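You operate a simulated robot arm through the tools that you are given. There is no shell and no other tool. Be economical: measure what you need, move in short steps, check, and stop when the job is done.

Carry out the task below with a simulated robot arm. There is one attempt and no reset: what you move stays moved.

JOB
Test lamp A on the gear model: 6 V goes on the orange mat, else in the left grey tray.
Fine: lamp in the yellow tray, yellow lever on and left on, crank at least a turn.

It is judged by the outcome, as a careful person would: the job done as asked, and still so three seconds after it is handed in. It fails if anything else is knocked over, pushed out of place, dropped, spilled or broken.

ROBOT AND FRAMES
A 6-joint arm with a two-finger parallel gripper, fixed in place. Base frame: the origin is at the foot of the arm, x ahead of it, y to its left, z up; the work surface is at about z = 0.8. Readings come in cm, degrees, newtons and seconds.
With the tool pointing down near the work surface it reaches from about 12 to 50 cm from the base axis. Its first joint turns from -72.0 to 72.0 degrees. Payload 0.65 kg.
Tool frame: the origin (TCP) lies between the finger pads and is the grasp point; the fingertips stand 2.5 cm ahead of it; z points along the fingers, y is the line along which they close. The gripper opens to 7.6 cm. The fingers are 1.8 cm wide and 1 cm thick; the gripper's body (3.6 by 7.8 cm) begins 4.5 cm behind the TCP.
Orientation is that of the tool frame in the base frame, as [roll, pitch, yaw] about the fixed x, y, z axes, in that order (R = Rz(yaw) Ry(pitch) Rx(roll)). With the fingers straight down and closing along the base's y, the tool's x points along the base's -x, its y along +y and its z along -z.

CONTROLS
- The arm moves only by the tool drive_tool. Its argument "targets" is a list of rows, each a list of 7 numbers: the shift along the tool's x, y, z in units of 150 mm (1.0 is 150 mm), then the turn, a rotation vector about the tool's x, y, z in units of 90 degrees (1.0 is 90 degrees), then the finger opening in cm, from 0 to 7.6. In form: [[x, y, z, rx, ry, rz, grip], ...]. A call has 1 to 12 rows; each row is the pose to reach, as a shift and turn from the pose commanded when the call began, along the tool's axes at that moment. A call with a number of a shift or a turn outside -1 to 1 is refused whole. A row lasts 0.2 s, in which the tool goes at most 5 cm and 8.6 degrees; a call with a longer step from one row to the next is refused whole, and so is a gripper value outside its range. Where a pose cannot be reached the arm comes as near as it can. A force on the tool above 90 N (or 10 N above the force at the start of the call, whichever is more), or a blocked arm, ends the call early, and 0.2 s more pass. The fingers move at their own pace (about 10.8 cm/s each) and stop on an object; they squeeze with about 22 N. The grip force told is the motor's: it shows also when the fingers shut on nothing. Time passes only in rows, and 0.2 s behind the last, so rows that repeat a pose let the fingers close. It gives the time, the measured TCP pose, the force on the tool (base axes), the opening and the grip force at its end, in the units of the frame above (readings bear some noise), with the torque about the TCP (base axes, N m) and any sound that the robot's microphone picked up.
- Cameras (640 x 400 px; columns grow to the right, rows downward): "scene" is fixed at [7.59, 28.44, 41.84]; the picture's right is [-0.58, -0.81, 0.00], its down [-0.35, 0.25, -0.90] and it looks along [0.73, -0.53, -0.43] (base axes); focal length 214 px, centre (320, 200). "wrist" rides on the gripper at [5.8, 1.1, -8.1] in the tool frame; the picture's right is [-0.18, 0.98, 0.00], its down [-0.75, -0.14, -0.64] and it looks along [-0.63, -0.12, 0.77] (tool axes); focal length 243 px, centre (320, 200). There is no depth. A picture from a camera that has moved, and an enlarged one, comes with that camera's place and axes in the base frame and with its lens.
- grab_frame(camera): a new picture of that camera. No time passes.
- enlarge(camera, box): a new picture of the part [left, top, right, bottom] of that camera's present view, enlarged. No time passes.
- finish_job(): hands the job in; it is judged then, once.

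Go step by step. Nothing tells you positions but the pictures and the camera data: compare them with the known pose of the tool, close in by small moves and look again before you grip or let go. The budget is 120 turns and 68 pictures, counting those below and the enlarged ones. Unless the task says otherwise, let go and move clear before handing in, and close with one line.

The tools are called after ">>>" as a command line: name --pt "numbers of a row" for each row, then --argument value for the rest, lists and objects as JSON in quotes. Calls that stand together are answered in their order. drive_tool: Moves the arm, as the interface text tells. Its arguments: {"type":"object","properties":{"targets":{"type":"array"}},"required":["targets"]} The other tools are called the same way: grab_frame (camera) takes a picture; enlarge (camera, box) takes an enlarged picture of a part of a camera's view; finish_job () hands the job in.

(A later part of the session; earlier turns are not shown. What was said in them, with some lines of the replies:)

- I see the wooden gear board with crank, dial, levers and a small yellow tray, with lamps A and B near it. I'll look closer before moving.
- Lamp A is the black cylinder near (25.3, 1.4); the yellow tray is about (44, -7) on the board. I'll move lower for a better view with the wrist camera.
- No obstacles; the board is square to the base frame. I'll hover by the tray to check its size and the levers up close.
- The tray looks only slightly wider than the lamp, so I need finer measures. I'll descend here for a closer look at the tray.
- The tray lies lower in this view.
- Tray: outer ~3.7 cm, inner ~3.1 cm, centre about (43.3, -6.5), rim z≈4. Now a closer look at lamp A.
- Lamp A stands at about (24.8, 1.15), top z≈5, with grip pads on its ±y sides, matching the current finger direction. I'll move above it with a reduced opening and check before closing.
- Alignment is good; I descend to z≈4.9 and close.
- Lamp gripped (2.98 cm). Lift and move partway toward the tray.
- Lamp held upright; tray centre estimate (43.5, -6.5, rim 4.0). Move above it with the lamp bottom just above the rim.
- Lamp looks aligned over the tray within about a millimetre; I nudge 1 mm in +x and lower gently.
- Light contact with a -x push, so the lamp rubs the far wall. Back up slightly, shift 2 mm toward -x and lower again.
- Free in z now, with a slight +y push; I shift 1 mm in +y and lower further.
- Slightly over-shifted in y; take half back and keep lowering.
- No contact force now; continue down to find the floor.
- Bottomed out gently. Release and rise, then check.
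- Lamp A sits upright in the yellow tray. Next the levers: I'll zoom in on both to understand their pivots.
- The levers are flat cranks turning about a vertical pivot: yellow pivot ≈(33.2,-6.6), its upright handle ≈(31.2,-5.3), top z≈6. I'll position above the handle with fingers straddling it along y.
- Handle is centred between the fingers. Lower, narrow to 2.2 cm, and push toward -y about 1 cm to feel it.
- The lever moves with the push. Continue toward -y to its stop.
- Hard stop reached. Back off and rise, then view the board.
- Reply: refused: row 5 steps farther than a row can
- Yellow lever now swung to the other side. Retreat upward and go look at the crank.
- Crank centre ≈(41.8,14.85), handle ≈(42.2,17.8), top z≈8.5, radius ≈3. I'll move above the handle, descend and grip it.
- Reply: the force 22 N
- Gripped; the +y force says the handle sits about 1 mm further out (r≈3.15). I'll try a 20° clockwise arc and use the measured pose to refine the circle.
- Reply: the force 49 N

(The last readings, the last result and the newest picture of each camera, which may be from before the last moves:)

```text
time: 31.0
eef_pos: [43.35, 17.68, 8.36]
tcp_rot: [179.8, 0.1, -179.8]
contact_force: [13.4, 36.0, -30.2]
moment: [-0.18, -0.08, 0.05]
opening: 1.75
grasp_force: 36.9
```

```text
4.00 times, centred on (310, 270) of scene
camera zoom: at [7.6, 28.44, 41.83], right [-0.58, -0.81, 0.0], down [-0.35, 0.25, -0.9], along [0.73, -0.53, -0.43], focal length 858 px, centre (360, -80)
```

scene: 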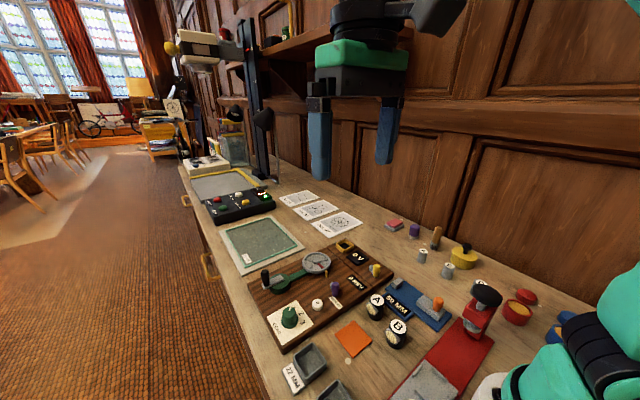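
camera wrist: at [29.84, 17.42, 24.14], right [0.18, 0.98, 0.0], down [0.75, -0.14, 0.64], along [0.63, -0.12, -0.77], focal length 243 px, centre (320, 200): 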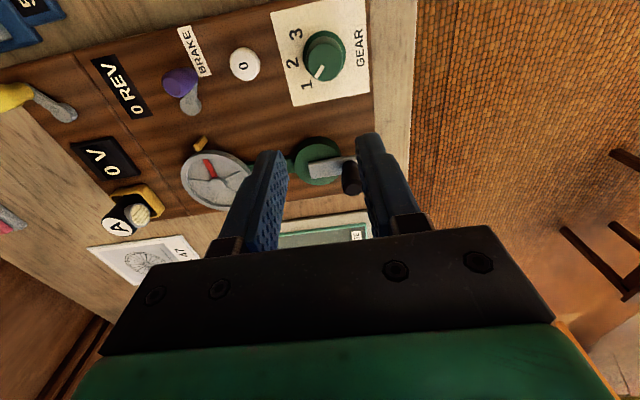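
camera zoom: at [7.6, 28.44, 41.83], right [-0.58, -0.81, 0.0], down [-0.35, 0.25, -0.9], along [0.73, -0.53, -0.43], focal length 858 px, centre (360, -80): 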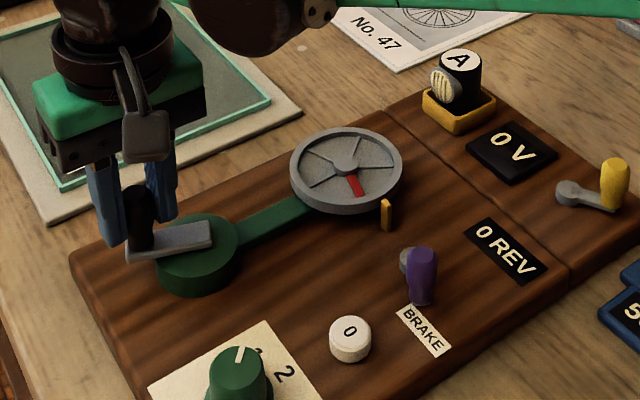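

The crank turns and the flywheel follows. Refit: centre ≈(42.1,14.9), r≈3.03, angle now ≈66°. Continue another 20° while monitoring force.

>>> drive_tool --pt "-0.019 -0.003 0 0 0 0 0" --pt "-0.034 -0.012 0 0 0 0 0" --pt "-0.048 -0.023 0 0 0 0 0" --pt "-0.062 -0.035 0 0 0 0 0" --pt "-0.062 -0.035 0 0 0 0 0"

>>> enlarge --camera "scene" --box '[240, 220, 380, 320]'

```text
time: 32.2
eef_pos: [44.36, 17.08, 8.25]
tcp_rot: [179.8, 0.2, -179.9]
contact_force: [18.9, 17.7, -20.5]
moment: [0.06, -0.5, 0.06]
opening: 1.77
grasp_force: 35.9
```

```text
4.00 times, centred on (310, 270) of scene
camera zoom: at [7.59, 28.44, 41.83], right [-0.58, -0.81, 0.0], down [-0.35, 0.25, -0.9], along [0.73, -0.53, -0.43], focal length 858 px, centre (360, -80)
```

zoom: 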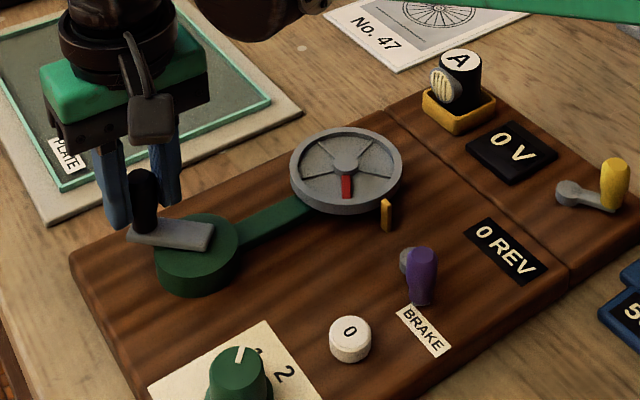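

Works smoothly; forces hint radius ≈3.12. Continue to about θ=4°.

>>> drive_tool --pt "-0.0177 -0.0137 0 0 0 0 0" --pt "-0.0307 -0.031 0 0 0 0 0" --pt "-0.042 -0.0497 0 0 0 0 0" --pt "-0.0513 -0.0693 0 0 0 0 0" --pt "-0.0583 -0.09 0 0 0 0 0" --pt "-0.063 -0.1113 0 0 0 0 0" --pt "-0.0657 -0.1327 0 0 0 0 0" --pt "-0.0657 -0.1327 0 0 0 0 0"

```text
time: 34.0
eef_pos: [45.23, 15.27, 8.4]
tcp_rot: [179.9, -0.1, 179.9]
contact_force: [-27.8, -1.7, 11.8]
moment: [-0.09, 0.15, 0.01]
opening: 1.77
grasp_force: 36.0
```

Slight inward force, so r≈3.08, centre ≈(42.05,14.93). Continue to θ≈-50°.

>>> drive_tool --pt "0.0055 -0.02 0 0 0 0 0" --pt "0.0073 -0.0413 0 0 0 0 0" --pt "0.0113 -0.0623 0 0 0 0 0" --pt "0.0177 -0.0829 0 0 0 0 0" --pt "0.026 -0.1027 0 0 0 0 0" --pt "0.0367 -0.1213 0 0 0 0 0" --pt "0.0489 -0.139 0 0 0 0 0" --pt "0.063 -0.1553 0 0 0 0 0" --pt "0.0787 -0.17 0 0 0 0 0" --pt "0.0787 -0.17 0 0 0 0 0"

>>> enlarge --camera "scene" --box '[240, 200, 400, 320]'

```text
time: 36.2
eef_pos: [44.12, 12.6, 8.27]
tcp_rot: [179.9, 0.0, -179.9]
contact_force: [-8.0, 11.3, 15.1]
moment: [0.11, -0.89, 0.03]
opening: 1.76
grasp_force: 35.6
```

```text
3.33 times, centred on (320, 260) of scene
camera zoom: at [7.58, 28.43, 41.84], right [-0.58, -0.81, 0.0], down [-0.35, 0.25, -0.9], along [0.73, -0.53, -0.43], focal length 715 px, centre (320, 0)
```

zoom: 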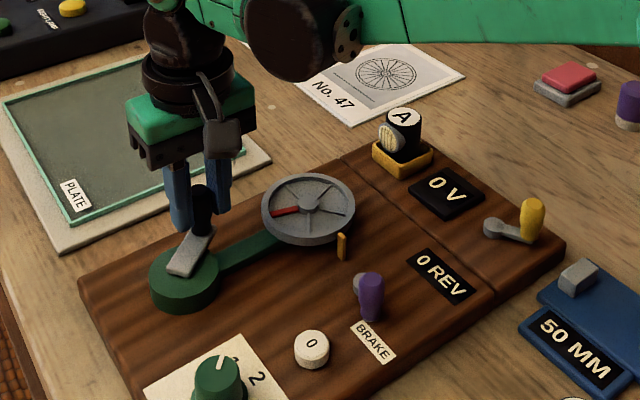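

Continue round to θ≈-110°.

>>> drive_tool --pt "0.018 -0.012 0 0 0 0 0" --pt "0.036 -0.0227 0 0 0 0 0" --pt "0.0553 -0.032 0 0 0 0 0" --pt "0.076 -0.0387 0 0 0 0 0" --pt "0.0967 -0.0437 0 0 0 0 0" --pt "0.118 -0.046 0 0 0 0 0" --pt "0.1393 -0.0467 0 0 0 0 0" --pt "0.1607 -0.0447 0 0 0 0 0" --pt "0.1813 -0.0407 0 0 0 0 0" --pt "0.202 -0.0343 0 0 0 0 0" --pt "0.202 -0.0343 0 0 0 0 0"

```text
time: 38.6
eef_pos: [41.01, 12.15, 8.39]
tcp_rot: [179.6, 0.2, -179.8]
contact_force: [14.2, 37.0, 19.8]
moment: [0.19, -0.12, 0.11]
opening: 1.78
grasp_force: 35.4
```

Refit centre ≈(42.1,15.0), r≈3.03. Continue to θ≈-170°.

>>> drive_tool --pt "0.0153 0.0147 0 0 0 0 0" --pt "0.034 0.025 0 0 0 0 0" --pt "0.051 0.0371 0 0 0 0 0" --pt "0.067 0.051 0 0 0 0 0" --pt "0.0813 0.0665 0 0 0 0 0" --pt "0.094 0.0833 0 0 0 0 0" --pt "0.105 0.1015 0 0 0 0 0" --pt "0.114 0.1207 0 0 0 0 0" --pt "0.1209 0.1407 0 0 0 0 0" --pt "0.1256 0.1613 0 0 0 0 0" --pt "0.1256 0.1613 0 0 0 0 0"

>>> enlarge --camera "scene" --box '[240, 200, 400, 320]'

```text
time: 41.0
eef_pos: [39.28, 14.44, 8.3]
tcp_rot: [179.9, 0.2, -179.9]
contact_force: [17.4, 2.2, -11.4]
moment: [-0.17, -0.95, 0.03]
opening: 1.74
grasp_force: 36.0
```

```text
3.33 times, centred on (320, 260) of scene
camera zoom: at [7.59, 28.44, 41.83], right [-0.58, -0.81, 0.0], down [-0.35, 0.25, -0.9], along [0.73, -0.53, -0.43], focal length 715 px, centre (320, 0)
```

zoom: 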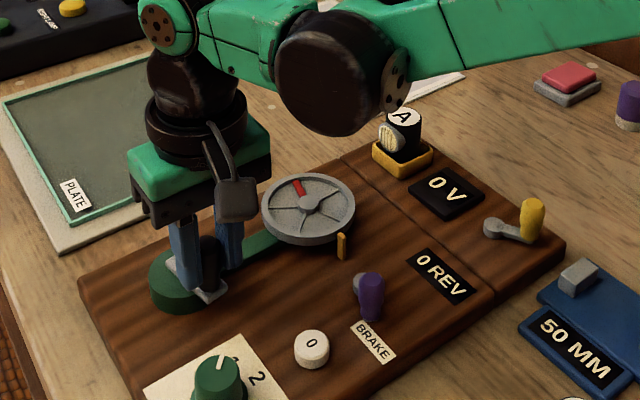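

Flywheel follows 1:1. Continue to θ≈124°.

>>> drive_tool --pt "-0.0027 0.0211 0 0 0 0 0" --pt "-0.0024 0.042 0 0 0 0 0" --pt "-0.0042 0.0629 0 0 0 0 0" --pt "-0.0082 0.0835 0 0 0 0 0" --pt "-0.0143 0.1035 0 0 0 0 0" --pt "-0.0225 0.1227 0 0 0 0 0" --pt "-0.0327 0.1411 0 0 0 0 0" --pt "-0.0447 0.1582 0 0 0 0 0" --pt "-0.0584 0.174 0 0 0 0 0" --pt "-0.0737 0.1883 0 0 0 0 0" --pt "-0.0904 0.2009 0 0 0 0 0" --pt "-0.0904 0.2009 0 0 0 0 0"

```text
time: 43.6
eef_pos: [40.49, 17.59, 8.25]
tcp_rot: [179.9, 0.0, 180.0]
contact_force: [-3.1, 3.7, -11.0]
moment: [-0.04, 0.82, 0.01]
opening: 1.76
grasp_force: 36.0
```

Very low force; the fit is good. Continue past the starting angle to θ≈58°.

>>> drive_tool --pt "-0.0177 0.0114 0 0 0 0 0" --pt "-0.0367 0.0203 0 0 0 0 0" --pt "-0.0565 0.0271 0 0 0 0 0" --pt "-0.077 0.0318 0 0 0 0 0" --pt "-0.0979 0.0344 0 0 0 0 0" --pt "-0.1189 0.0347 0 0 0 0 0" --pt "-0.1398 0.0329 0 0 0 0 0" --pt "-0.1604 0.0289 0 0 0 0 0" --pt "-0.1805 0.0228 0 0 0 0 0" --pt "-0.1999 0.0145 0 0 0 0 0" --pt "-0.2182 0.0044 0 0 0 0 0" --pt "-0.2182 0.0044 0 0 0 0 0"

>>> enlarge --camera "scene" --box '[240, 200, 400, 320]'

```text
time: 46.2
eef_pos: [43.84, 17.46, 8.29]
tcp_rot: [179.9, 0.0, -180.0]
contact_force: [-3.8, -5.0, -18.2]
moment: [-0.02, -0.4, -0.03]
opening: 1.76
grasp_force: 36.6
```

```text
3.33 times, centred on (320, 260) of scene
camera zoom: at [7.59, 28.44, 41.83], right [-0.58, -0.81, 0.0], down [-0.35, 0.25, -0.9], along [0.73, -0.53, -0.43], focal length 715 px, centre (320, 0)
```

zoom: 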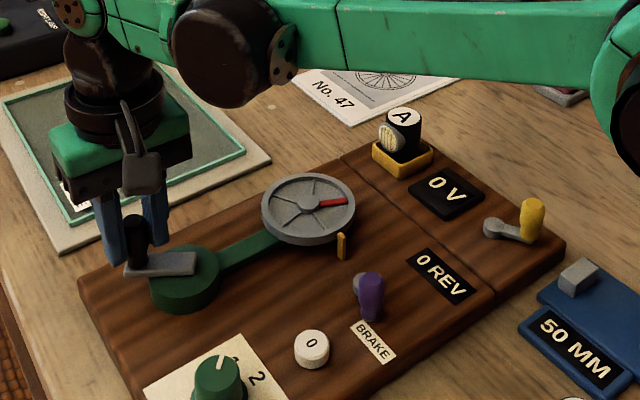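

A full crank turn is done but the red flywheel mark hasn't quite come round and the readouts still show 0. Keep cranking.

>>> drive_tool --pt "-0.0176 -0.0115 0 0 0 0 0" --pt "-0.0335 -0.0254 0 0 0 0 0" --pt "-0.0479 -0.0408 0 0 0 0 0" --pt "-0.0606 -0.0576 0 0 0 0 0" --pt "-0.0715 -0.0757 0 0 0 0 0" --pt "-0.0803 -0.0948 0 0 0 0 0" --pt "-0.0872 -0.1147 0 0 0 0 0" --pt "-0.0919 -0.1353 0 0 0 0 0" --pt "-0.0945 -0.1561 0 0 0 0 0" --pt "-0.0949 -0.1772 0 0 0 0 0" --pt "-0.0931 -0.1982 0 0 0 0 0" --pt "-0.0931 -0.1982 0 0 0 0 0"

>>> enlarge --camera "scene" --box '[240, 200, 400, 320]'

```text
time: 48.8
eef_pos: [45.31, 14.71, 8.25]
tcp_rot: [180.0, -0.1, -179.9]
contact_force: [-25.6, 3.7, -4.2]
moment: [-0.01, -0.5, 0.02]
opening: 1.73
grasp_force: 36.2
```

```text
3.33 times, centred on (320, 260) of scene
camera zoom: at [7.59, 28.44, 41.84], right [-0.58, -0.81, 0.0], down [-0.35, 0.25, -0.9], along [0.73, -0.53, -0.43], focal length 715 px, centre (320, 0)
```

zoom: 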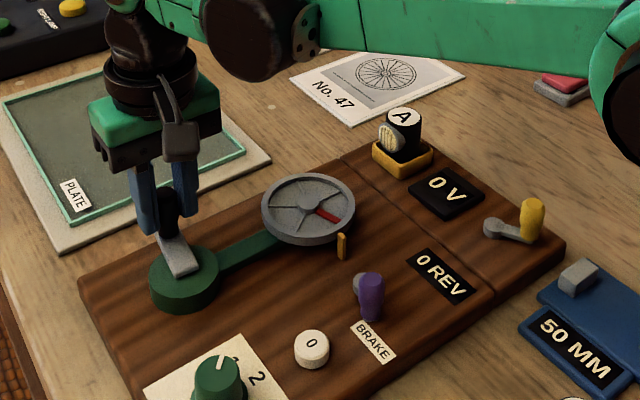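

>>> drive_tool --pt "0.0087 -0.0204 0 0 0 0 0" --pt "0.0148 -0.0404 0 0 0 0 0" --pt "0.023 -0.0597 0 0 0 0 0" --pt "0.0331 -0.078 0 0 0 0 0" --pt "0.0451 -0.0951 0 0 0 0 0" --pt "0.0589 -0.1109 0 0 0 0 0" --pt "0.0742 -0.1252 0 0 0 0 0" --pt "0.0909 -0.1378 0 0 0 0 0" --pt "0.1089 -0.1486 0 0 0 0 0" --pt "0.1278 -0.1575 0 0 0 0 0" --pt "0.1476 -0.1643 0 0 0 0 0" --pt "0.1476 -0.1643 0 0 0 0 0"

>>> enlarge --camera "scene" --box '[240, 200, 400, 320]'

```text
time: 51.4
eef_pos: [42.98, 12.17, 8.25]
tcp_rot: [179.8, 0.1, 179.9]
contact_force: [0.4, -3.6, -0.4]
moment: [-0.04, -0.67, 0.02]
opening: 1.76
grasp_force: 35.9
```

```text
3.33 times, centred on (320, 260) of scene
camera zoom: at [7.59, 28.44, 41.84], right [-0.58, -0.81, 0.0], down [-0.35, 0.25, -0.9], along [0.73, -0.53, -0.43], focal length 715 px, centre (320, 0)
```

zoom: 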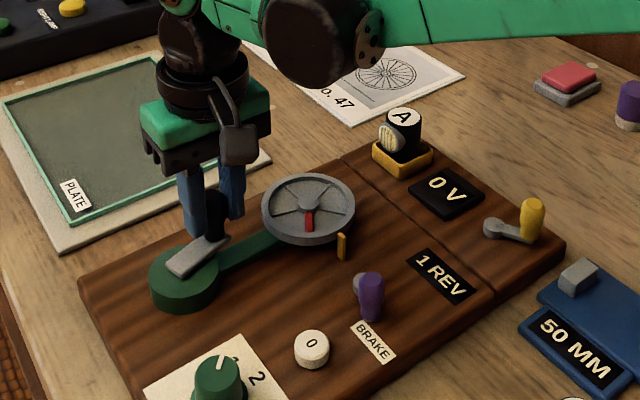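

The counter shows 1 REV but 0 V; perhaps volts only show while spinning. I'll crank at double speed and look immediately.

>>> drive_tool --pt "0.0399 -0.0073 0 0 0 0 0" --pt "0.0817 -0.0058 0 0 0 0 0" --pt "0.1222 0.0043 0 0 0 0 0" --pt "0.1598 0.0227 0 0 0 0 0" --pt "0.1927 0.0484 0 0 0 0 0" --pt "0.2196 0.0804 0 0 0 0 0" --pt "0.2393 0.1173 0 0 0 0 0" --pt "0.2507 0.1575 0 0 0 0 0" --pt "0.2537 0.1993 0 0 0 0 0" --pt "0.2479 0.2407 0 0 0 0 0" --pt "0.2335 0.2799 0 0 0 0 0" --pt "0.2114 0.3154 0 0 0 0 0"

>>> enlarge --camera "scene" --box '[290, 200, 420, 300]'

```text
time: 54.0
eef_pos: [39.94, 16.83, 8.37]
tcp_rot: [179.9, 0.1, 180.0]
contact_force: [-2.0, 1.2, -11.1]
moment: [0.03, 0.47, 0.0]
opening: 1.77
grasp_force: 35.7
```

```text
4.00 times, centred on (355, 250) of scene
camera zoom: at [7.59, 28.44, 41.83], right [-0.58, -0.81, 0.0], down [-0.35, 0.25, -0.9], along [0.73, -0.53, -0.43], focal length 858 px, centre (180, 0)
```

zoom: 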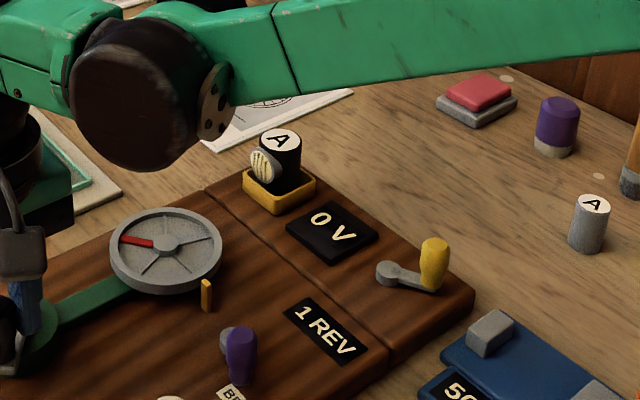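

Still 0 V after more than a revolution. Release the crank and inspect lamp seating and lever up close with the wrist camera.

>>> drive_tool --pt "0.2114 0.3154 0 0 0 0 3.4" --pt "0 0 0 0 0 0 3.4"

```text
refused: row 1 steps farther than a row can; nothing moved
```

That was my slip (stale offsets), and nothing moved. Open in place, then rise.

>>> drive_tool --pt "0 0 0 0 0 0 3.4" --pt "0 0 0 0 0 0 3.4" --pt "0 0 -0.2 0 0 0 3.4" --pt "0 0 -0.5 0 0 0 3.4" --pt "0.05 -0.3 -0.55 0 0 0 3.4" --pt "0.1 -0.6 -0.55 0 0 0 3.4" --pt "0.2 -0.9 -0.55 0 0 0 3.4" --pt "0.3 -1.0 -0.55 0 0 0 3.4" --pt "0.3 -1.0 -0.55 0 0 0 3.4"

>>> drive_tool --pt "0.1 -0.25 0 0 0 0 3.4" --pt "0.17 -0.53 0 0 0 0 3.4" --pt "0.17 -0.53 0 0 0 0 3.4"

>>> enlarge --camera "wrist" --box '[200, 80, 440, 240]'

```text
time: 56.0
eef_pos: [35.26, 1.85, 16.5]
tcp_rot: [180.0, 0.2, 179.9]
contact_force: [-0.4, 0.1, -0.2]
moment: [0.0, 0.02, 0.02]
opening: 3.37
grasp_force: 0.1
```

```text
time: 56.8
eef_pos: [32.55, -6.1, 16.4]
tcp_rot: [180.0, 0.2, -179.9]
contact_force: [0.1, 0.1, -0.3]
moment: [-0.01, -0.01, -0.03]
opening: 3.38
grasp_force: 0.1
```

```text
2.50 times, centred on (320, 160) of wrist
camera zoom: at [26.8, -5.1, 24.48], right [0.18, 0.98, 0.0], down [0.75, -0.14, 0.64], along [0.63, -0.12, -0.77], focal length 606 px, centre (320, 300)
```

zoom: 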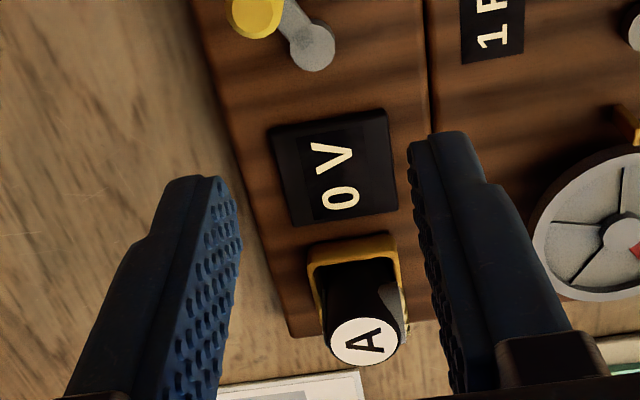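

Lamp is well seated. The other lever position may be "on", so I'll swing it back and see whether the volt display reacts.

>>> drive_tool --pt "0.09 -0.113 0.2 0 0 0 3.4" --pt "0.09 -0.113 0.45 0 0 0 3.4" --pt "0.09 -0.113 0.663 0 0 0 3.4" --pt "0.09 -0.113 0.663 0 0 0 2.2" --pt "0.09 -0.113 0.663 0 0 0 2.2" --pt "0.09 -0.08 0.663 0 0 0 2.2" --pt "0.09 -0.04 0.663 0 0 0 2.2" --pt "0.09 0 0.663 0 0 0 2.2" --pt "0.09 0.04 0.663 0 0 0 2.2" --pt "0.09 0.085 0.663 0 0 0 2.2" --pt "0.09 0.085 0.663 0 0 0 2.2"

>>> enlarge --camera "scene" --box '[290, 200, 420, 300]'

```text
time: 59.2
eef_pos: [31.43, -4.81, 6.7]
tcp_rot: [-180.0, 0.2, -179.9]
contact_force: [0.6, -2.9, -0.7]
moment: [-0.07, -0.05, 0.0]
opening: 2.46
grasp_force: 2.4
```

```text
4.00 times, centred on (355, 250) of scene
camera zoom: at [7.59, 28.44, 41.84], right [-0.58, -0.81, 0.0], down [-0.35, 0.25, -0.9], along [0.73, -0.53, -0.43], focal length 858 px, centre (180, 0)
```

zoom: 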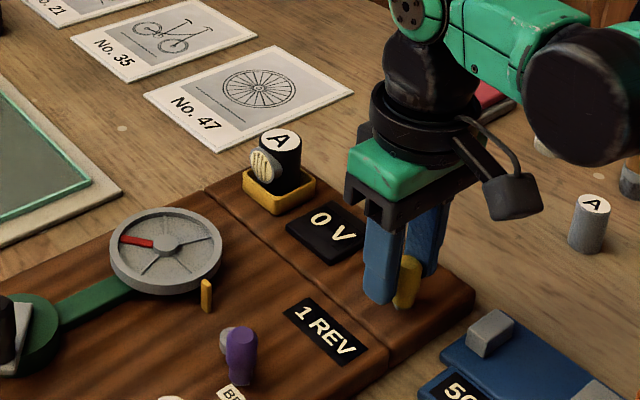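

No change yet, so I'll crank a turn in this lever position too. Retreat and go back to the crank handle.

>>> drive_tool --pt "0 -0.01 0 0 0 0 3.6" --pt "0 -0.01 0 0 0 0 3.6" --pt "0 -0.01 -0.3 0 0 0 3.6" --pt "0 -0.01 -0.6 0 0 0 3.6" --pt "-0.1 0.25 -0.6 0 0 0 3.6" --pt "-0.2 0.55 -0.6 0 0 0 3.6" --pt "-0.3 0.85 -0.6 0 0 0 3.6" --pt "-0.4 1.0 -0.6 0 0 0 3.6" --pt "-0.4 1.0 -0.6 0 0 0 3.6"

```text
time: 61.2
eef_pos: [37.33, 10.11, 15.76]
tcp_rot: [179.9, 0.0, 180.0]
contact_force: [-0.4, 0.4, -0.8]
moment: [-0.03, 0.02, 0.0]
opening: 3.61
grasp_force: 0.1
```

>>> drive_tool --pt "-0.08 0.22 0.05 0 0 0 3.6" --pt "-0.165 0.449 0.15 0 0 0 3.6" --pt "-0.165 0.449 0.264 0 0 0 3.6" --pt "-0.165 0.449 0.264 0 0 0 3.6"

>>> enlarge --camera "wrist" --box '[250, 90, 410, 210]'

```text
time: 62.2
eef_pos: [39.88, 16.97, 11.67]
tcp_rot: [179.9, 0.1, -180.0]
contact_force: [-1.6, 0.0, 0.1]
moment: [0.01, -0.01, -0.02]
opening: 3.59
grasp_force: 0.0
```

```text
3.33 times, centred on (330, 150) of wrist
camera zoom: at [34.06, 17.91, 19.72], right [0.18, 0.98, 0.0], down [0.75, -0.14, 0.64], along [0.63, -0.12, -0.77], focal length 809 px, centre (287, 367)
```

zoom: 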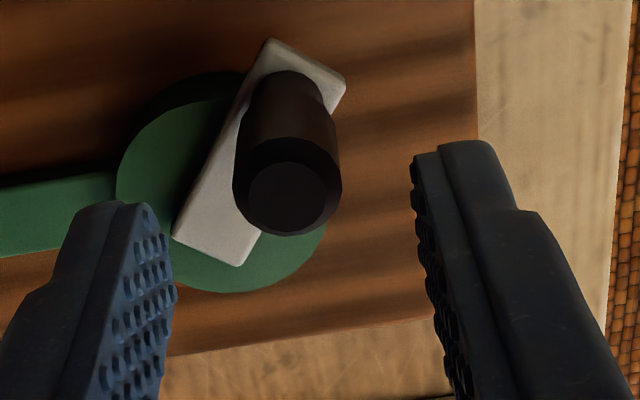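

>>> drive_tool --pt "-0.004 -0.003 0.12 0 0 0 3.6" --pt "-0.004 -0.003 0.232 0 0 0 3.6" --pt "-0.004 -0.003 0.232 0 0 0 3.6" --pt "-0.004 -0.003 0.232 0 0 0 0" --pt "-0.004 -0.003 0.232 0 0 0 0" --pt "-0.004 -0.003 0.232 0 0 0 0"

```text
time: 63.6
eef_pos: [39.86, 16.95, 8.21]
tcp_rot: [179.9, 0.0, -179.9]
contact_force: [-2.5, 3.2, -7.3]
moment: [-0.04, 0.04, 0.01]
opening: 1.74
grasp_force: 35.9
```

Good centered grip. Crank 180° clockwise at a faster pace.

>>> drive_tool --pt "-0.0376 0.0361 0 0 0 0 0" --pt "-0.084 0.0592 0 0 0 0 0" --pt "-0.1348 0.0695 0 0 0 0 0" --pt "-0.1866 0.0663 0 0 0 0 0" --pt "-0.2357 0.0499 0 0 0 0 0" --pt "-0.279 0.0213 0 0 0 0 0" --pt "-0.3134 -0.0176 0 0 0 0 0" --pt "-0.3365 -0.064 0 0 0 0 0" --pt "-0.3469 -0.1148 0 0 0 0 0" --pt "-0.3437 -0.1666 0 0 0 0 0" --pt "-0.3272 -0.2157 0 0 0 0 0" --pt "-0.2986 -0.259 0 0 0 0 0"

>>> enlarge --camera "scene" --box '[240, 200, 400, 320]'

```text
time: 66.2
eef_pos: [44.43, 13.07, 8.12]
tcp_rot: [180.0, 0.0, -180.0]
contact_force: [4.4, -4.0, 8.1]
moment: [-0.21, -0.79, -0.02]
opening: 1.76
grasp_force: 36.3
```

```text
3.33 times, centred on (320, 260) of scene
camera zoom: at [7.58, 28.44, 41.84], right [-0.58, -0.81, 0.0], down [-0.35, 0.25, -0.9], along [0.73, -0.53, -0.43], focal length 715 px, centre (320, 0)
```

zoom: 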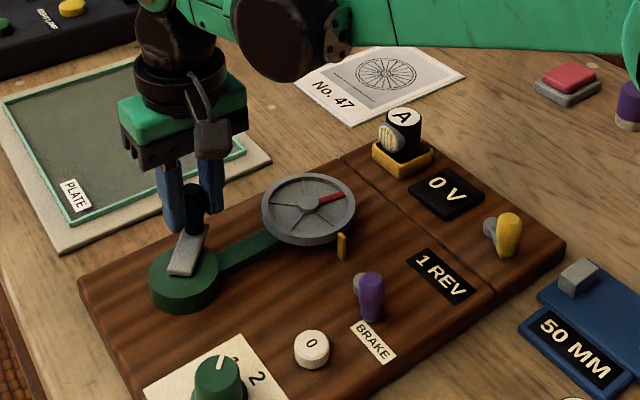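

>>> drive_tool --pt "0.0389 -0.0344 0 0 0 0 0" --pt "0.0853 -0.0575 0 0 0 0 0" --pt "0.1361 -0.0679 0 0 0 0 0" --pt "0.1879 -0.0647 0 0 0 0 0" --pt "0.237 -0.0482 0 0 0 0 0" --pt "0.2803 -0.0196 0 0 0 0 0" --pt "0.3147 0.0193 0 0 0 0 0" --pt "0.3378 0.0657 0 0 0 0 0" --pt "0.3481 0.1165 0 0 0 0 0" --pt "0.3449 0.1683 0 0 0 0 0" --pt "0.3285 0.2174 0 0 0 0 0" --pt "0.2999 0.2607 0 0 0 0 0"

>>> enlarge --camera "scene" --box '[240, 200, 400, 320]'

```text
time: 68.8
eef_pos: [39.91, 16.91, 8.26]
tcp_rot: [179.9, 0.1, -179.9]
contact_force: [-7.7, 6.1, 13.0]
moment: [-0.04, -0.33, 0.03]
opening: 1.72
grasp_force: 36.1
```

```text
3.33 times, centred on (320, 260) of scene
camera zoom: at [7.58, 28.43, 41.84], right [-0.58, -0.81, 0.0], down [-0.35, 0.25, -0.9], along [0.73, -0.53, -0.43], focal length 715 px, centre (320, 0)
```

zoom: 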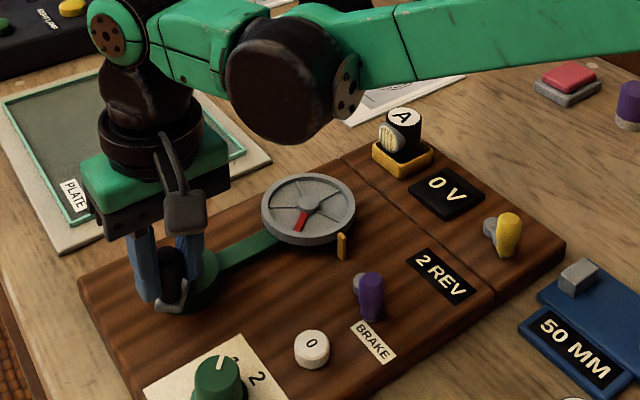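

A full turn in this position also gives 0 V, so the original position is presumably "off". I'll return the lever to the -y side (on) and test the other cranking direction there.

>>> drive_tool --pt "0 0 0 0 0 0 3.4" --pt "0 0 0 0 0 0 3.4" --pt "0 0 -0.2 0 0 0 3.4" --pt "0 0 -0.5 0 0 0 3.4" --pt "0.05 -0.3 -0.55 0 0 0 3.4" --pt "0.1 -0.6 -0.55 0 0 0 3.4" --pt "0.2 -0.9 -0.55 0 0 0 3.4" --pt "0.3 -1.0 -0.55 0 0 0 3.4" --pt "0.3 -1.0 -0.55 0 0 0 3.4"

```text
time: 70.8
eef_pos: [35.36, 1.79, 16.33]
tcp_rot: [179.9, 0.2, -179.9]
contact_force: [0.6, 0.3, 1.2]
moment: [-0.01, 0.0, 0.01]
opening: 3.38
grasp_force: 0.1
```

>>> drive_tool --pt "0.13 -0.25 0.05 0 0 0 3.4" --pt "0.277 -0.473 0.1 0 0 0 3.4" --pt "0.277 -0.473 0.4 0 0 0 3.4" --pt "0.277 -0.473 0.655 0 0 0 3.4" --pt "0.277 -0.473 0.655 0 0 0 2.2" --pt "0.277 -0.473 0.655 0 0 0 2.2" --pt "0.277 -0.51 0.655 0 0 0 2.2" --pt "0.277 -0.55 0.655 0 0 0 2.2" --pt "0.277 -0.59 0.655 0 0 0 2.2" --pt "0.277 -0.63 0.655 0 0 0 2.2" --pt "0.277 -0.675 0.655 0 0 0 2.2" --pt "0.277 -0.675 0.655 0 0 0 2.2"

>>> drive_tool --pt "0 0.02 0 0 0 0 3.6" --pt "0 0.02 0 0 0 0 3.6" --pt "0 0.02 -0.3 0 0 0 3.6" --pt "0 0.02 -0.6 0 0 0 3.6" --pt "-0.1 0.25 -0.6 0 0 0 3.6" --pt "-0.2 0.55 -0.6 0 0 0 3.6" --pt "-0.3 0.85 -0.6 0 0 0 3.6" --pt "-0.4 1.0 -0.6 0 0 0 3.6" --pt "-0.4 1.0 -0.6 0 0 0 3.6"

>>> enlarge --camera "scene" --box '[240, 200, 400, 320]'

```text
time: 73.4
eef_pos: [31.17, -8.29, 6.5]
tcp_rot: [179.9, 0.2, -180.0]
contact_force: [1.8, 4.3, 1.3]
moment: [0.1, -0.04, 0.04]
opening: 2.57
grasp_force: 2.8
```

```text
time: 75.4
eef_pos: [37.25, 6.94, 15.52]
tcp_rot: [179.9, 0.1, -180.0]
contact_force: [0.3, 0.2, -0.6]
moment: [0.01, 0.01, -0.04]
opening: 3.61
grasp_force: 0.1
```

```text
3.33 times, centred on (320, 260) of scene
camera zoom: at [7.59, 28.44, 41.84], right [-0.58, -0.81, 0.0], down [-0.35, 0.25, -0.9], along [0.73, -0.53, -0.43], focal length 715 px, centre (320, 0)
```

zoom: 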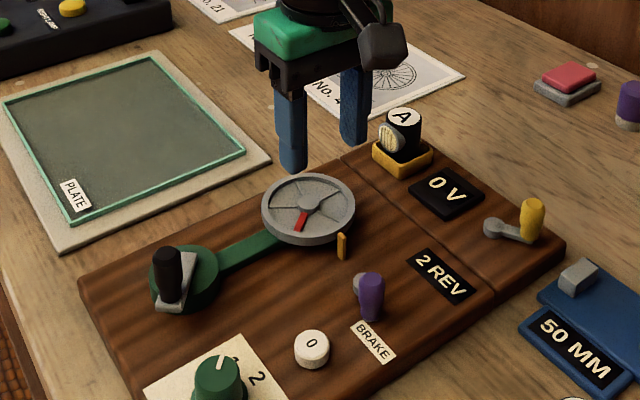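

Lever is back at the -y side. Regrip the crank handle at its known place.

>>> drive_tool --pt "-0.05 0.3 0 0 0 0 3.6" --pt "-0.12 0.55 0.05 0 0 0 3.6" --pt "-0.177 0.666 0.2 0 0 0 3.6" --pt "-0.177 0.666 0.255 0 0 0 3.6" --pt "-0.177 0.666 0.255 0 0 0 3.6" --pt "-0.177 0.666 0.38 0 0 0 3.6" --pt "-0.177 0.666 0.488 0 0 0 3.6" --pt "-0.177 0.666 0.488 0 0 0 3.6" --pt "-0.177 0.666 0.488 0 0 0 0" --pt "-0.177 0.666 0.488 0 0 0 0" --pt "-0.177 0.666 0.488 0 0 0 0"

```text
time: 77.8
eef_pos: [39.82, 16.78, 8.27]
tcp_rot: [180.0, -0.1, 179.9]
contact_force: [-5.7, 3.9, -8.0]
moment: [-0.02, 0.19, 0.0]
opening: 1.77
grasp_force: 36.3
```

Now crank counter-clockwise, faster (24° per row).

>>> drive_tool --pt "0.0403 -0.0719 0 0 0 0 0" --pt "0.0461 -0.1543 0 0 0 0 0" --pt "0.0178 -0.2319 0 0 0 0 0" --pt "-0.0396 -0.2914 0 0 0 0 0" --pt "-0.1162 -0.3223 0 0 0 0 0" --pt "-0.1987 -0.3194 0 0 0 0 0" --pt "-0.273 -0.2832 0 0 0 0 0" --pt "-0.3261 -0.2199 0 0 0 0 0" --pt "-0.3489 -0.1405 0 0 0 0 0" --pt "-0.3373 -0.0587 0 0 0 0 0" --pt "-0.2936 0.0113 0 0 0 0 0" --pt "-0.2251 0.0575 0 0 0 0 0"

>>> enlarge --camera "scene" --box '[240, 200, 400, 320]'

```text
time: 80.4
eef_pos: [43.21, 17.77, 8.34]
tcp_rot: [179.8, 0.0, -179.9]
contact_force: [7.1, 19.3, -5.0]
moment: [0.05, -0.62, 0.06]
opening: 1.79
grasp_force: 36.2
```

```text
3.33 times, centred on (320, 260) of scene
camera zoom: at [7.59, 28.44, 41.84], right [-0.58, -0.81, 0.0], down [-0.35, 0.25, -0.9], along [0.73, -0.53, -0.43], focal length 715 px, centre (320, 0)
```

zoom: 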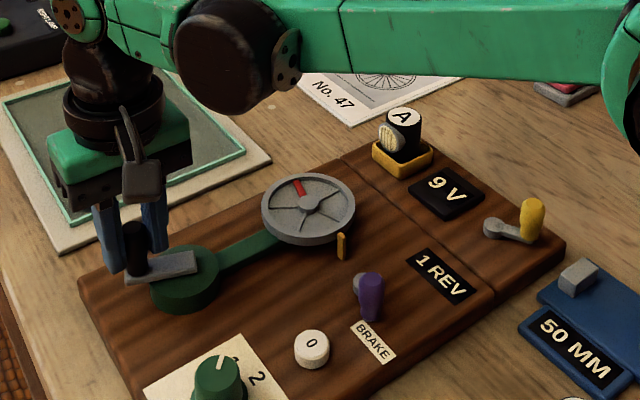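

The display now shows a reading (9 V or 6 V). Complete the turn, hold, and read it enlarged.

>>> drive_tool --pt "0.0813 0.0143 0 0 0 0 0" --pt "0.1615 -0.0057 0 0 0 0 0" --pt "0.2266 -0.0565 0 0 0 0 0" --pt "0.2654 -0.1295 0 0 0 0 0" --pt "0.2711 -0.2119 0 0 0 0 0" --pt "0.2711 -0.2119 0 0 0 0 0" --pt "0.2711 -0.2119 0 0 0 0 0"

>>> enlarge --camera "scene" --box '[320, 225, 400, 290]'

```text
time: 82.0
eef_pos: [39.2, 14.51, 8.35]
tcp_rot: [179.9, 0.1, -180.0]
contact_force: [-9.7, -2.5, 17.3]
moment: [-0.2, -0.09, 0.02]
opening: 1.76
grasp_force: 36.0
```

```text
6.15 times, centred on (360, 258) of scene
camera zoom: at [7.58, 28.43, 41.84], right [-0.58, -0.81, 0.0], down [-0.35, 0.25, -0.9], along [0.73, -0.53, -0.43], focal length 1320 px, centre (74, -154)
```

zoom: 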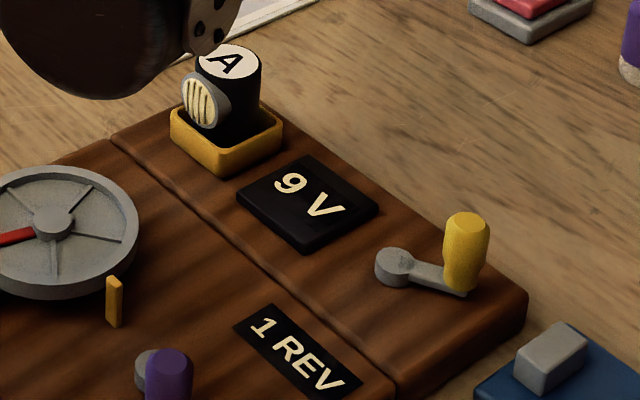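

The reading is 9 V and stays after more than a full turn, so lamp A goes to the left grey tray (the 22 MM one, left from the operator's/scene side). Release the crank and go to the lamp, leaving the lever on.

>>> drive_tool --pt "0 0 0 0 0 0 4.6" --pt "0 0 0 0 0 0 4.6" --pt "0 0 -0.2 0 0 0 4.6" --pt "0 0 -0.5 0 0 0 4.6" --pt "-0.05 -0.3 -0.5 0 0 0 4.6" --pt "-0.1 -0.6 -0.5 0 0 0 4.6" --pt "-0.15 -0.9 -0.5 0 0 0 4.6" --pt "-0.2 -1.0 -0.5 0 0 0 4.6" --pt "-0.2 -1.0 -0.5 0 0 0 4.6"

```text
time: 84.0
eef_pos: [42.19, -0.55, 15.69]
tcp_rot: [179.9, 0.0, -180.0]
contact_force: [-0.3, 0.1, -0.3]
moment: [-0.01, 0.0, 0.05]
opening: 4.6
grasp_force: 0.0
```

>>> drive_tool --pt "-0.04 -0.2 0 0 0 0 4.8" --pt "-0.077 -0.39 0.1 0 0 0 4.8" --pt "-0.077 -0.39 0.33 0 0 0 4.8" --pt "-0.077 -0.39 0.33 0 0 0 4.8"

>>> enlarge --camera "wrist" --box '[240, 90, 400, 210]'

```text
time: 85.0
eef_pos: [43.25, -6.42, 10.74]
tcp_rot: [179.8, 0.1, 180.0]
contact_force: [0.5, 0.1, -0.5]
moment: [0.01, 0.0, 0.0]
opening: 4.79
grasp_force: 0.1
```

```text
3.33 times, centred on (320, 150) of wrist
camera zoom: at [37.52, -5.36, 18.78], right [0.18, 0.98, 0.0], down [0.75, -0.14, 0.64], along [0.63, -0.12, -0.77], focal length 809 px, centre (320, 367)
```

zoom: 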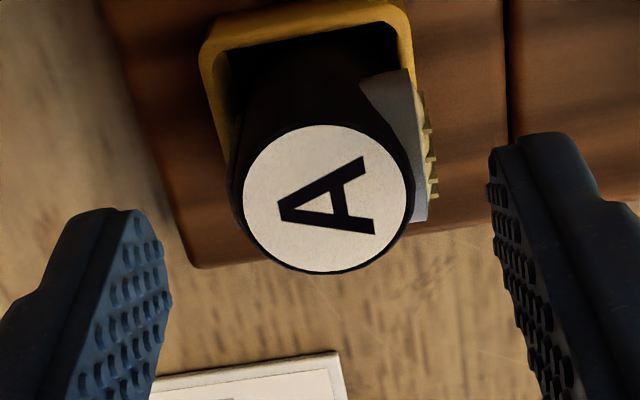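

Centered on the lamp. Descend, grip and lift straight up.

>>> drive_tool --pt "0 0 0.14 0 0 0 4.8" --pt "0 0 0.273 0 0 0 4.8" --pt "0 0 0.273 0 0 0 4.8" --pt "0 0 0.273 0 0 0 0" --pt "0 0 0.273 0 0 0 0" --pt "0 0 0.273 0 0 0 0" --pt "0 0 0.2 0 0 0 0" --pt "0 0 0.1 0 0 0 0" --pt "0 0 -0.1 0 0 0 0" --pt "0 0 -0.35 0 0 0 0" --pt "0 0 -0.35 0 0 0 0"

>>> grab_frame --camera "scene"

```text
time: 87.4
eef_pos: [43.36, -6.48, 16.09]
tcp_rot: [180.0, 0.0, -180.0]
contact_force: [0.5, 0.1, -1.1]
moment: [-0.02, -0.03, 0.0]
opening: 3.0
grasp_force: 22.1
```

```text
9 pictures are left
```

scene: 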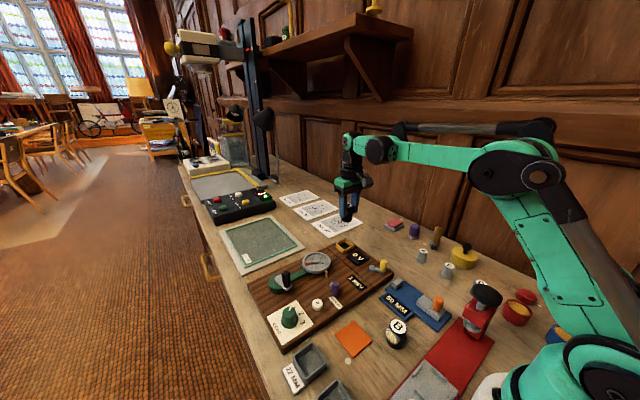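

Lamp in hand. Carry it over to the 22 MM tray near (25.2, 17.5) at safe height.

>>> drive_tool --pt "0.15 0.2 0 0 0 0 0" --pt "0.3 0.4 0 0 0 0 0" --pt "0.45 0.6 0 0 0 0 0" --pt "0.607 0.8 0 0 0 0 0" --pt "0.76 1.0 0 0 0 0 0" --pt "0.76 1.0 0 0 0 0 0"

>>> drive_tool --pt "0.15 0.2 0 0 0 0 0" --pt "0.3 0.4 0 0 0 0 0" --pt "0.45 0.6 0.0 0 0 0 0" --pt "0.45 0.6 0.2 0 0 0 0" --pt "0.45 0.6 0.35 0 0 0 0" --pt "0.45 0.6 0.35 0 0 0 0"

>>> enlarge --camera "wrist" --box '[220, 50, 460, 230]'

>>> enlarge --camera "scene" --box '[250, 290, 410, 400]'

```text
time: 88.8
eef_pos: [31.93, 8.65, 16.02]
tcp_rot: [179.9, 0.0, -180.0]
contact_force: [0.4, 0.9, -0.9]
moment: [0.0, 0.04, 0.0]
opening: 3.01
grasp_force: 22.2
```

```text
time: 90.2
eef_pos: [25.25, 17.66, 10.82]
tcp_rot: [179.9, 0.0, 180.0]
contact_force: [-0.2, 0.1, -0.8]
moment: [0.03, -0.03, -0.04]
opening: 2.98
grasp_force: 21.2
```

```text
2.22 times, centred on (340, 140) of wrist
camera zoom: at [19.42, 18.62, 18.86], right [0.18, 0.98, 0.0], down [0.75, -0.14, 0.64], along [0.63, -0.12, -0.77], focal length 539 px, centre (276, 333)
```

zoom: 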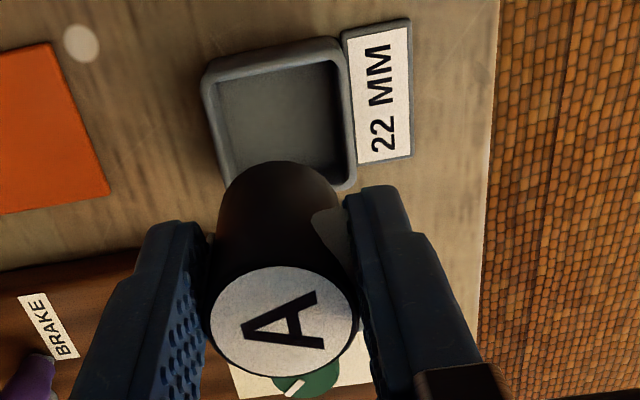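

```text
3.64 times, centred on (330, 345) of scene
camera zoom: at [7.59, 28.44, 41.84], right [-0.58, -0.81, 0.0], down [-0.35, 0.25, -0.9], along [0.73, -0.53, -0.43], focal length 780 px, centre (284, -327)
```

zoom: 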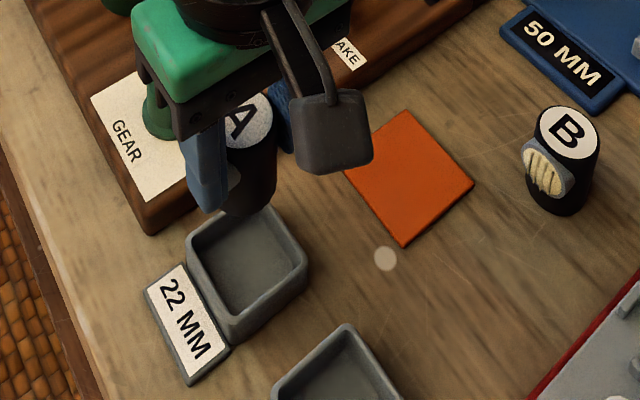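

Lamp is right above the tray, centre ≈(25.3,17.6). Lower it slowly.

>>> drive_tool --pt "-0.003 -0.003 0.12 0 0 0 0" --pt "-0.003 -0.003 0.24 0 0 0 0" --pt "-0.003 -0.003 0.3 0 0 0 0" --pt "-0.003 -0.003 0.34 0 0 0 0" --pt "-0.003 -0.003 0.355 0 0 0 0" --pt "-0.003 -0.003 0.355 0 0 0 0"

>>> enlarge --camera "scene" --box '[270, 310, 370, 390]'

```text
time: 91.6
eef_pos: [25.3, 17.59, 5.44]
tcp_rot: [179.9, 0.1, -180.0]
contact_force: [-1.4, 0.2, 1.0]
moment: [0.03, -0.05, -0.01]
opening: 3.0
grasp_force: 22.0
```

```text
5.00 times, centred on (320, 350) of scene
camera zoom: at [7.59, 28.44, 41.84], right [-0.58, -0.81, 0.0], down [-0.35, 0.25, -0.9], along [0.73, -0.53, -0.43], focal length 1072 px, centre (320, -550)
```

zoom: 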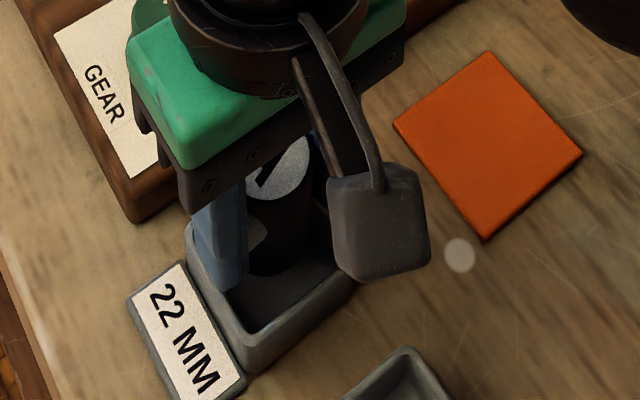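

The lamp is inside the tray, slightly toward the far side; shift 2 mm back and lower to the floor.

>>> drive_tool --pt "0.013 0 0 0 0 0 0" --pt "0.013 0 0.008 0 0 0 0" --pt "0.013 0 0.016 0 0 0 0" --pt "0.013 0 0.016 0 0 0 0"

```text
time: 92.6
eef_pos: [25.14, 17.54, 5.28]
tcp_rot: [179.9, 0.1, 179.9]
contact_force: [0.3, 0.2, -0.5]
moment: [-0.03, 0.02, -0.02]
opening: 3.0
grasp_force: 22.1
```

>>> drive_tool --pt "0 0 0.008 0 0 0 0" --pt "0 0 0.016 0 0 0 0" --pt "0 0 0.016 0 0 0 0"

```text
time: 93.4
eef_pos: [25.18, 17.58, 4.97]
tcp_rot: [179.9, 0.1, -179.9]
contact_force: [-0.2, -0.9, 0.2]
moment: [0.01, 0.01, -0.02]
opening: 2.97
grasp_force: 22.0
```

The fingers meet no wall, so tips are above the rim. Release and rise.

>>> drive_tool --pt "0 0 0.003 0 0 0 2.9" --pt "0 0 0.003 0 0 0 3.4" --pt "0 0 0.003 0 0 0 4.4" --pt "0 0 0.003 0 0 0 4.4" --pt "0 0 -0.1 0 0 0 4.4" --pt "0 0 -0.35 0 0 0 4.4" --pt "0 0 -0.65 0 0 0 4.4" --pt "0 -0.3 -0.75 0 0 0 4.4" --pt "0 -0.6 -0.75 0 0 0 4.4" --pt "0 -0.6 -0.75 0 0 0 4.4"

>>> enlarge --camera "scene" --box '[240, 290, 400, 400]'

>>> grab_frame --camera "scene"

```text
time: 95.6
eef_pos: [25.04, 8.54, 16.22]
tcp_rot: [179.9, 0.1, 180.0]
contact_force: [0.3, -0.5, -0.8]
moment: [-0.01, 0.0, 0.02]
opening: 4.39
grasp_force: 0.1
```

```text
3.64 times, centred on (320, 345) of scene
camera zoom: at [7.59, 28.44, 41.84], right [-0.58, -0.81, 0.0], down [-0.35, 0.25, -0.9], along [0.73, -0.53, -0.43], focal length 780 px, centre (320, -327)
```

zoom: 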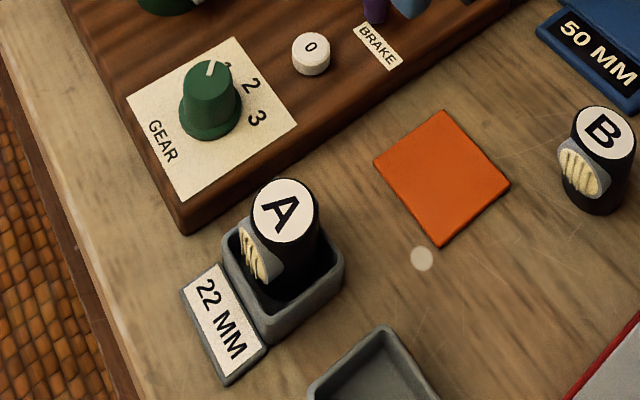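

```text
4 pictures are left
```

scene: 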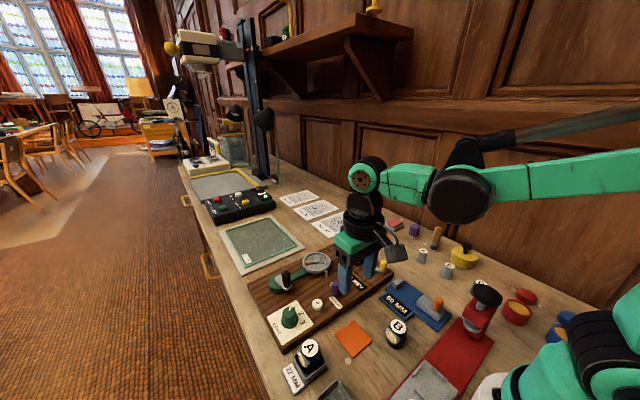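

Lamp A stands in the 22 MM tray, the yellow lever was left on, and the gripper is clear. I'm handing the job in.

>>> finish_job

```text
The job is handed in.
```

Lamp A read 9 V, not 6 V, so it now stands in the left grey tray, which I took to be the one labelled 22 MM; the yellow lever is left on. The lever has no on/off marks, so I tried both positions, and only this one, cranked counter-clockwise, showed a reading; 9 V held past a full turn.
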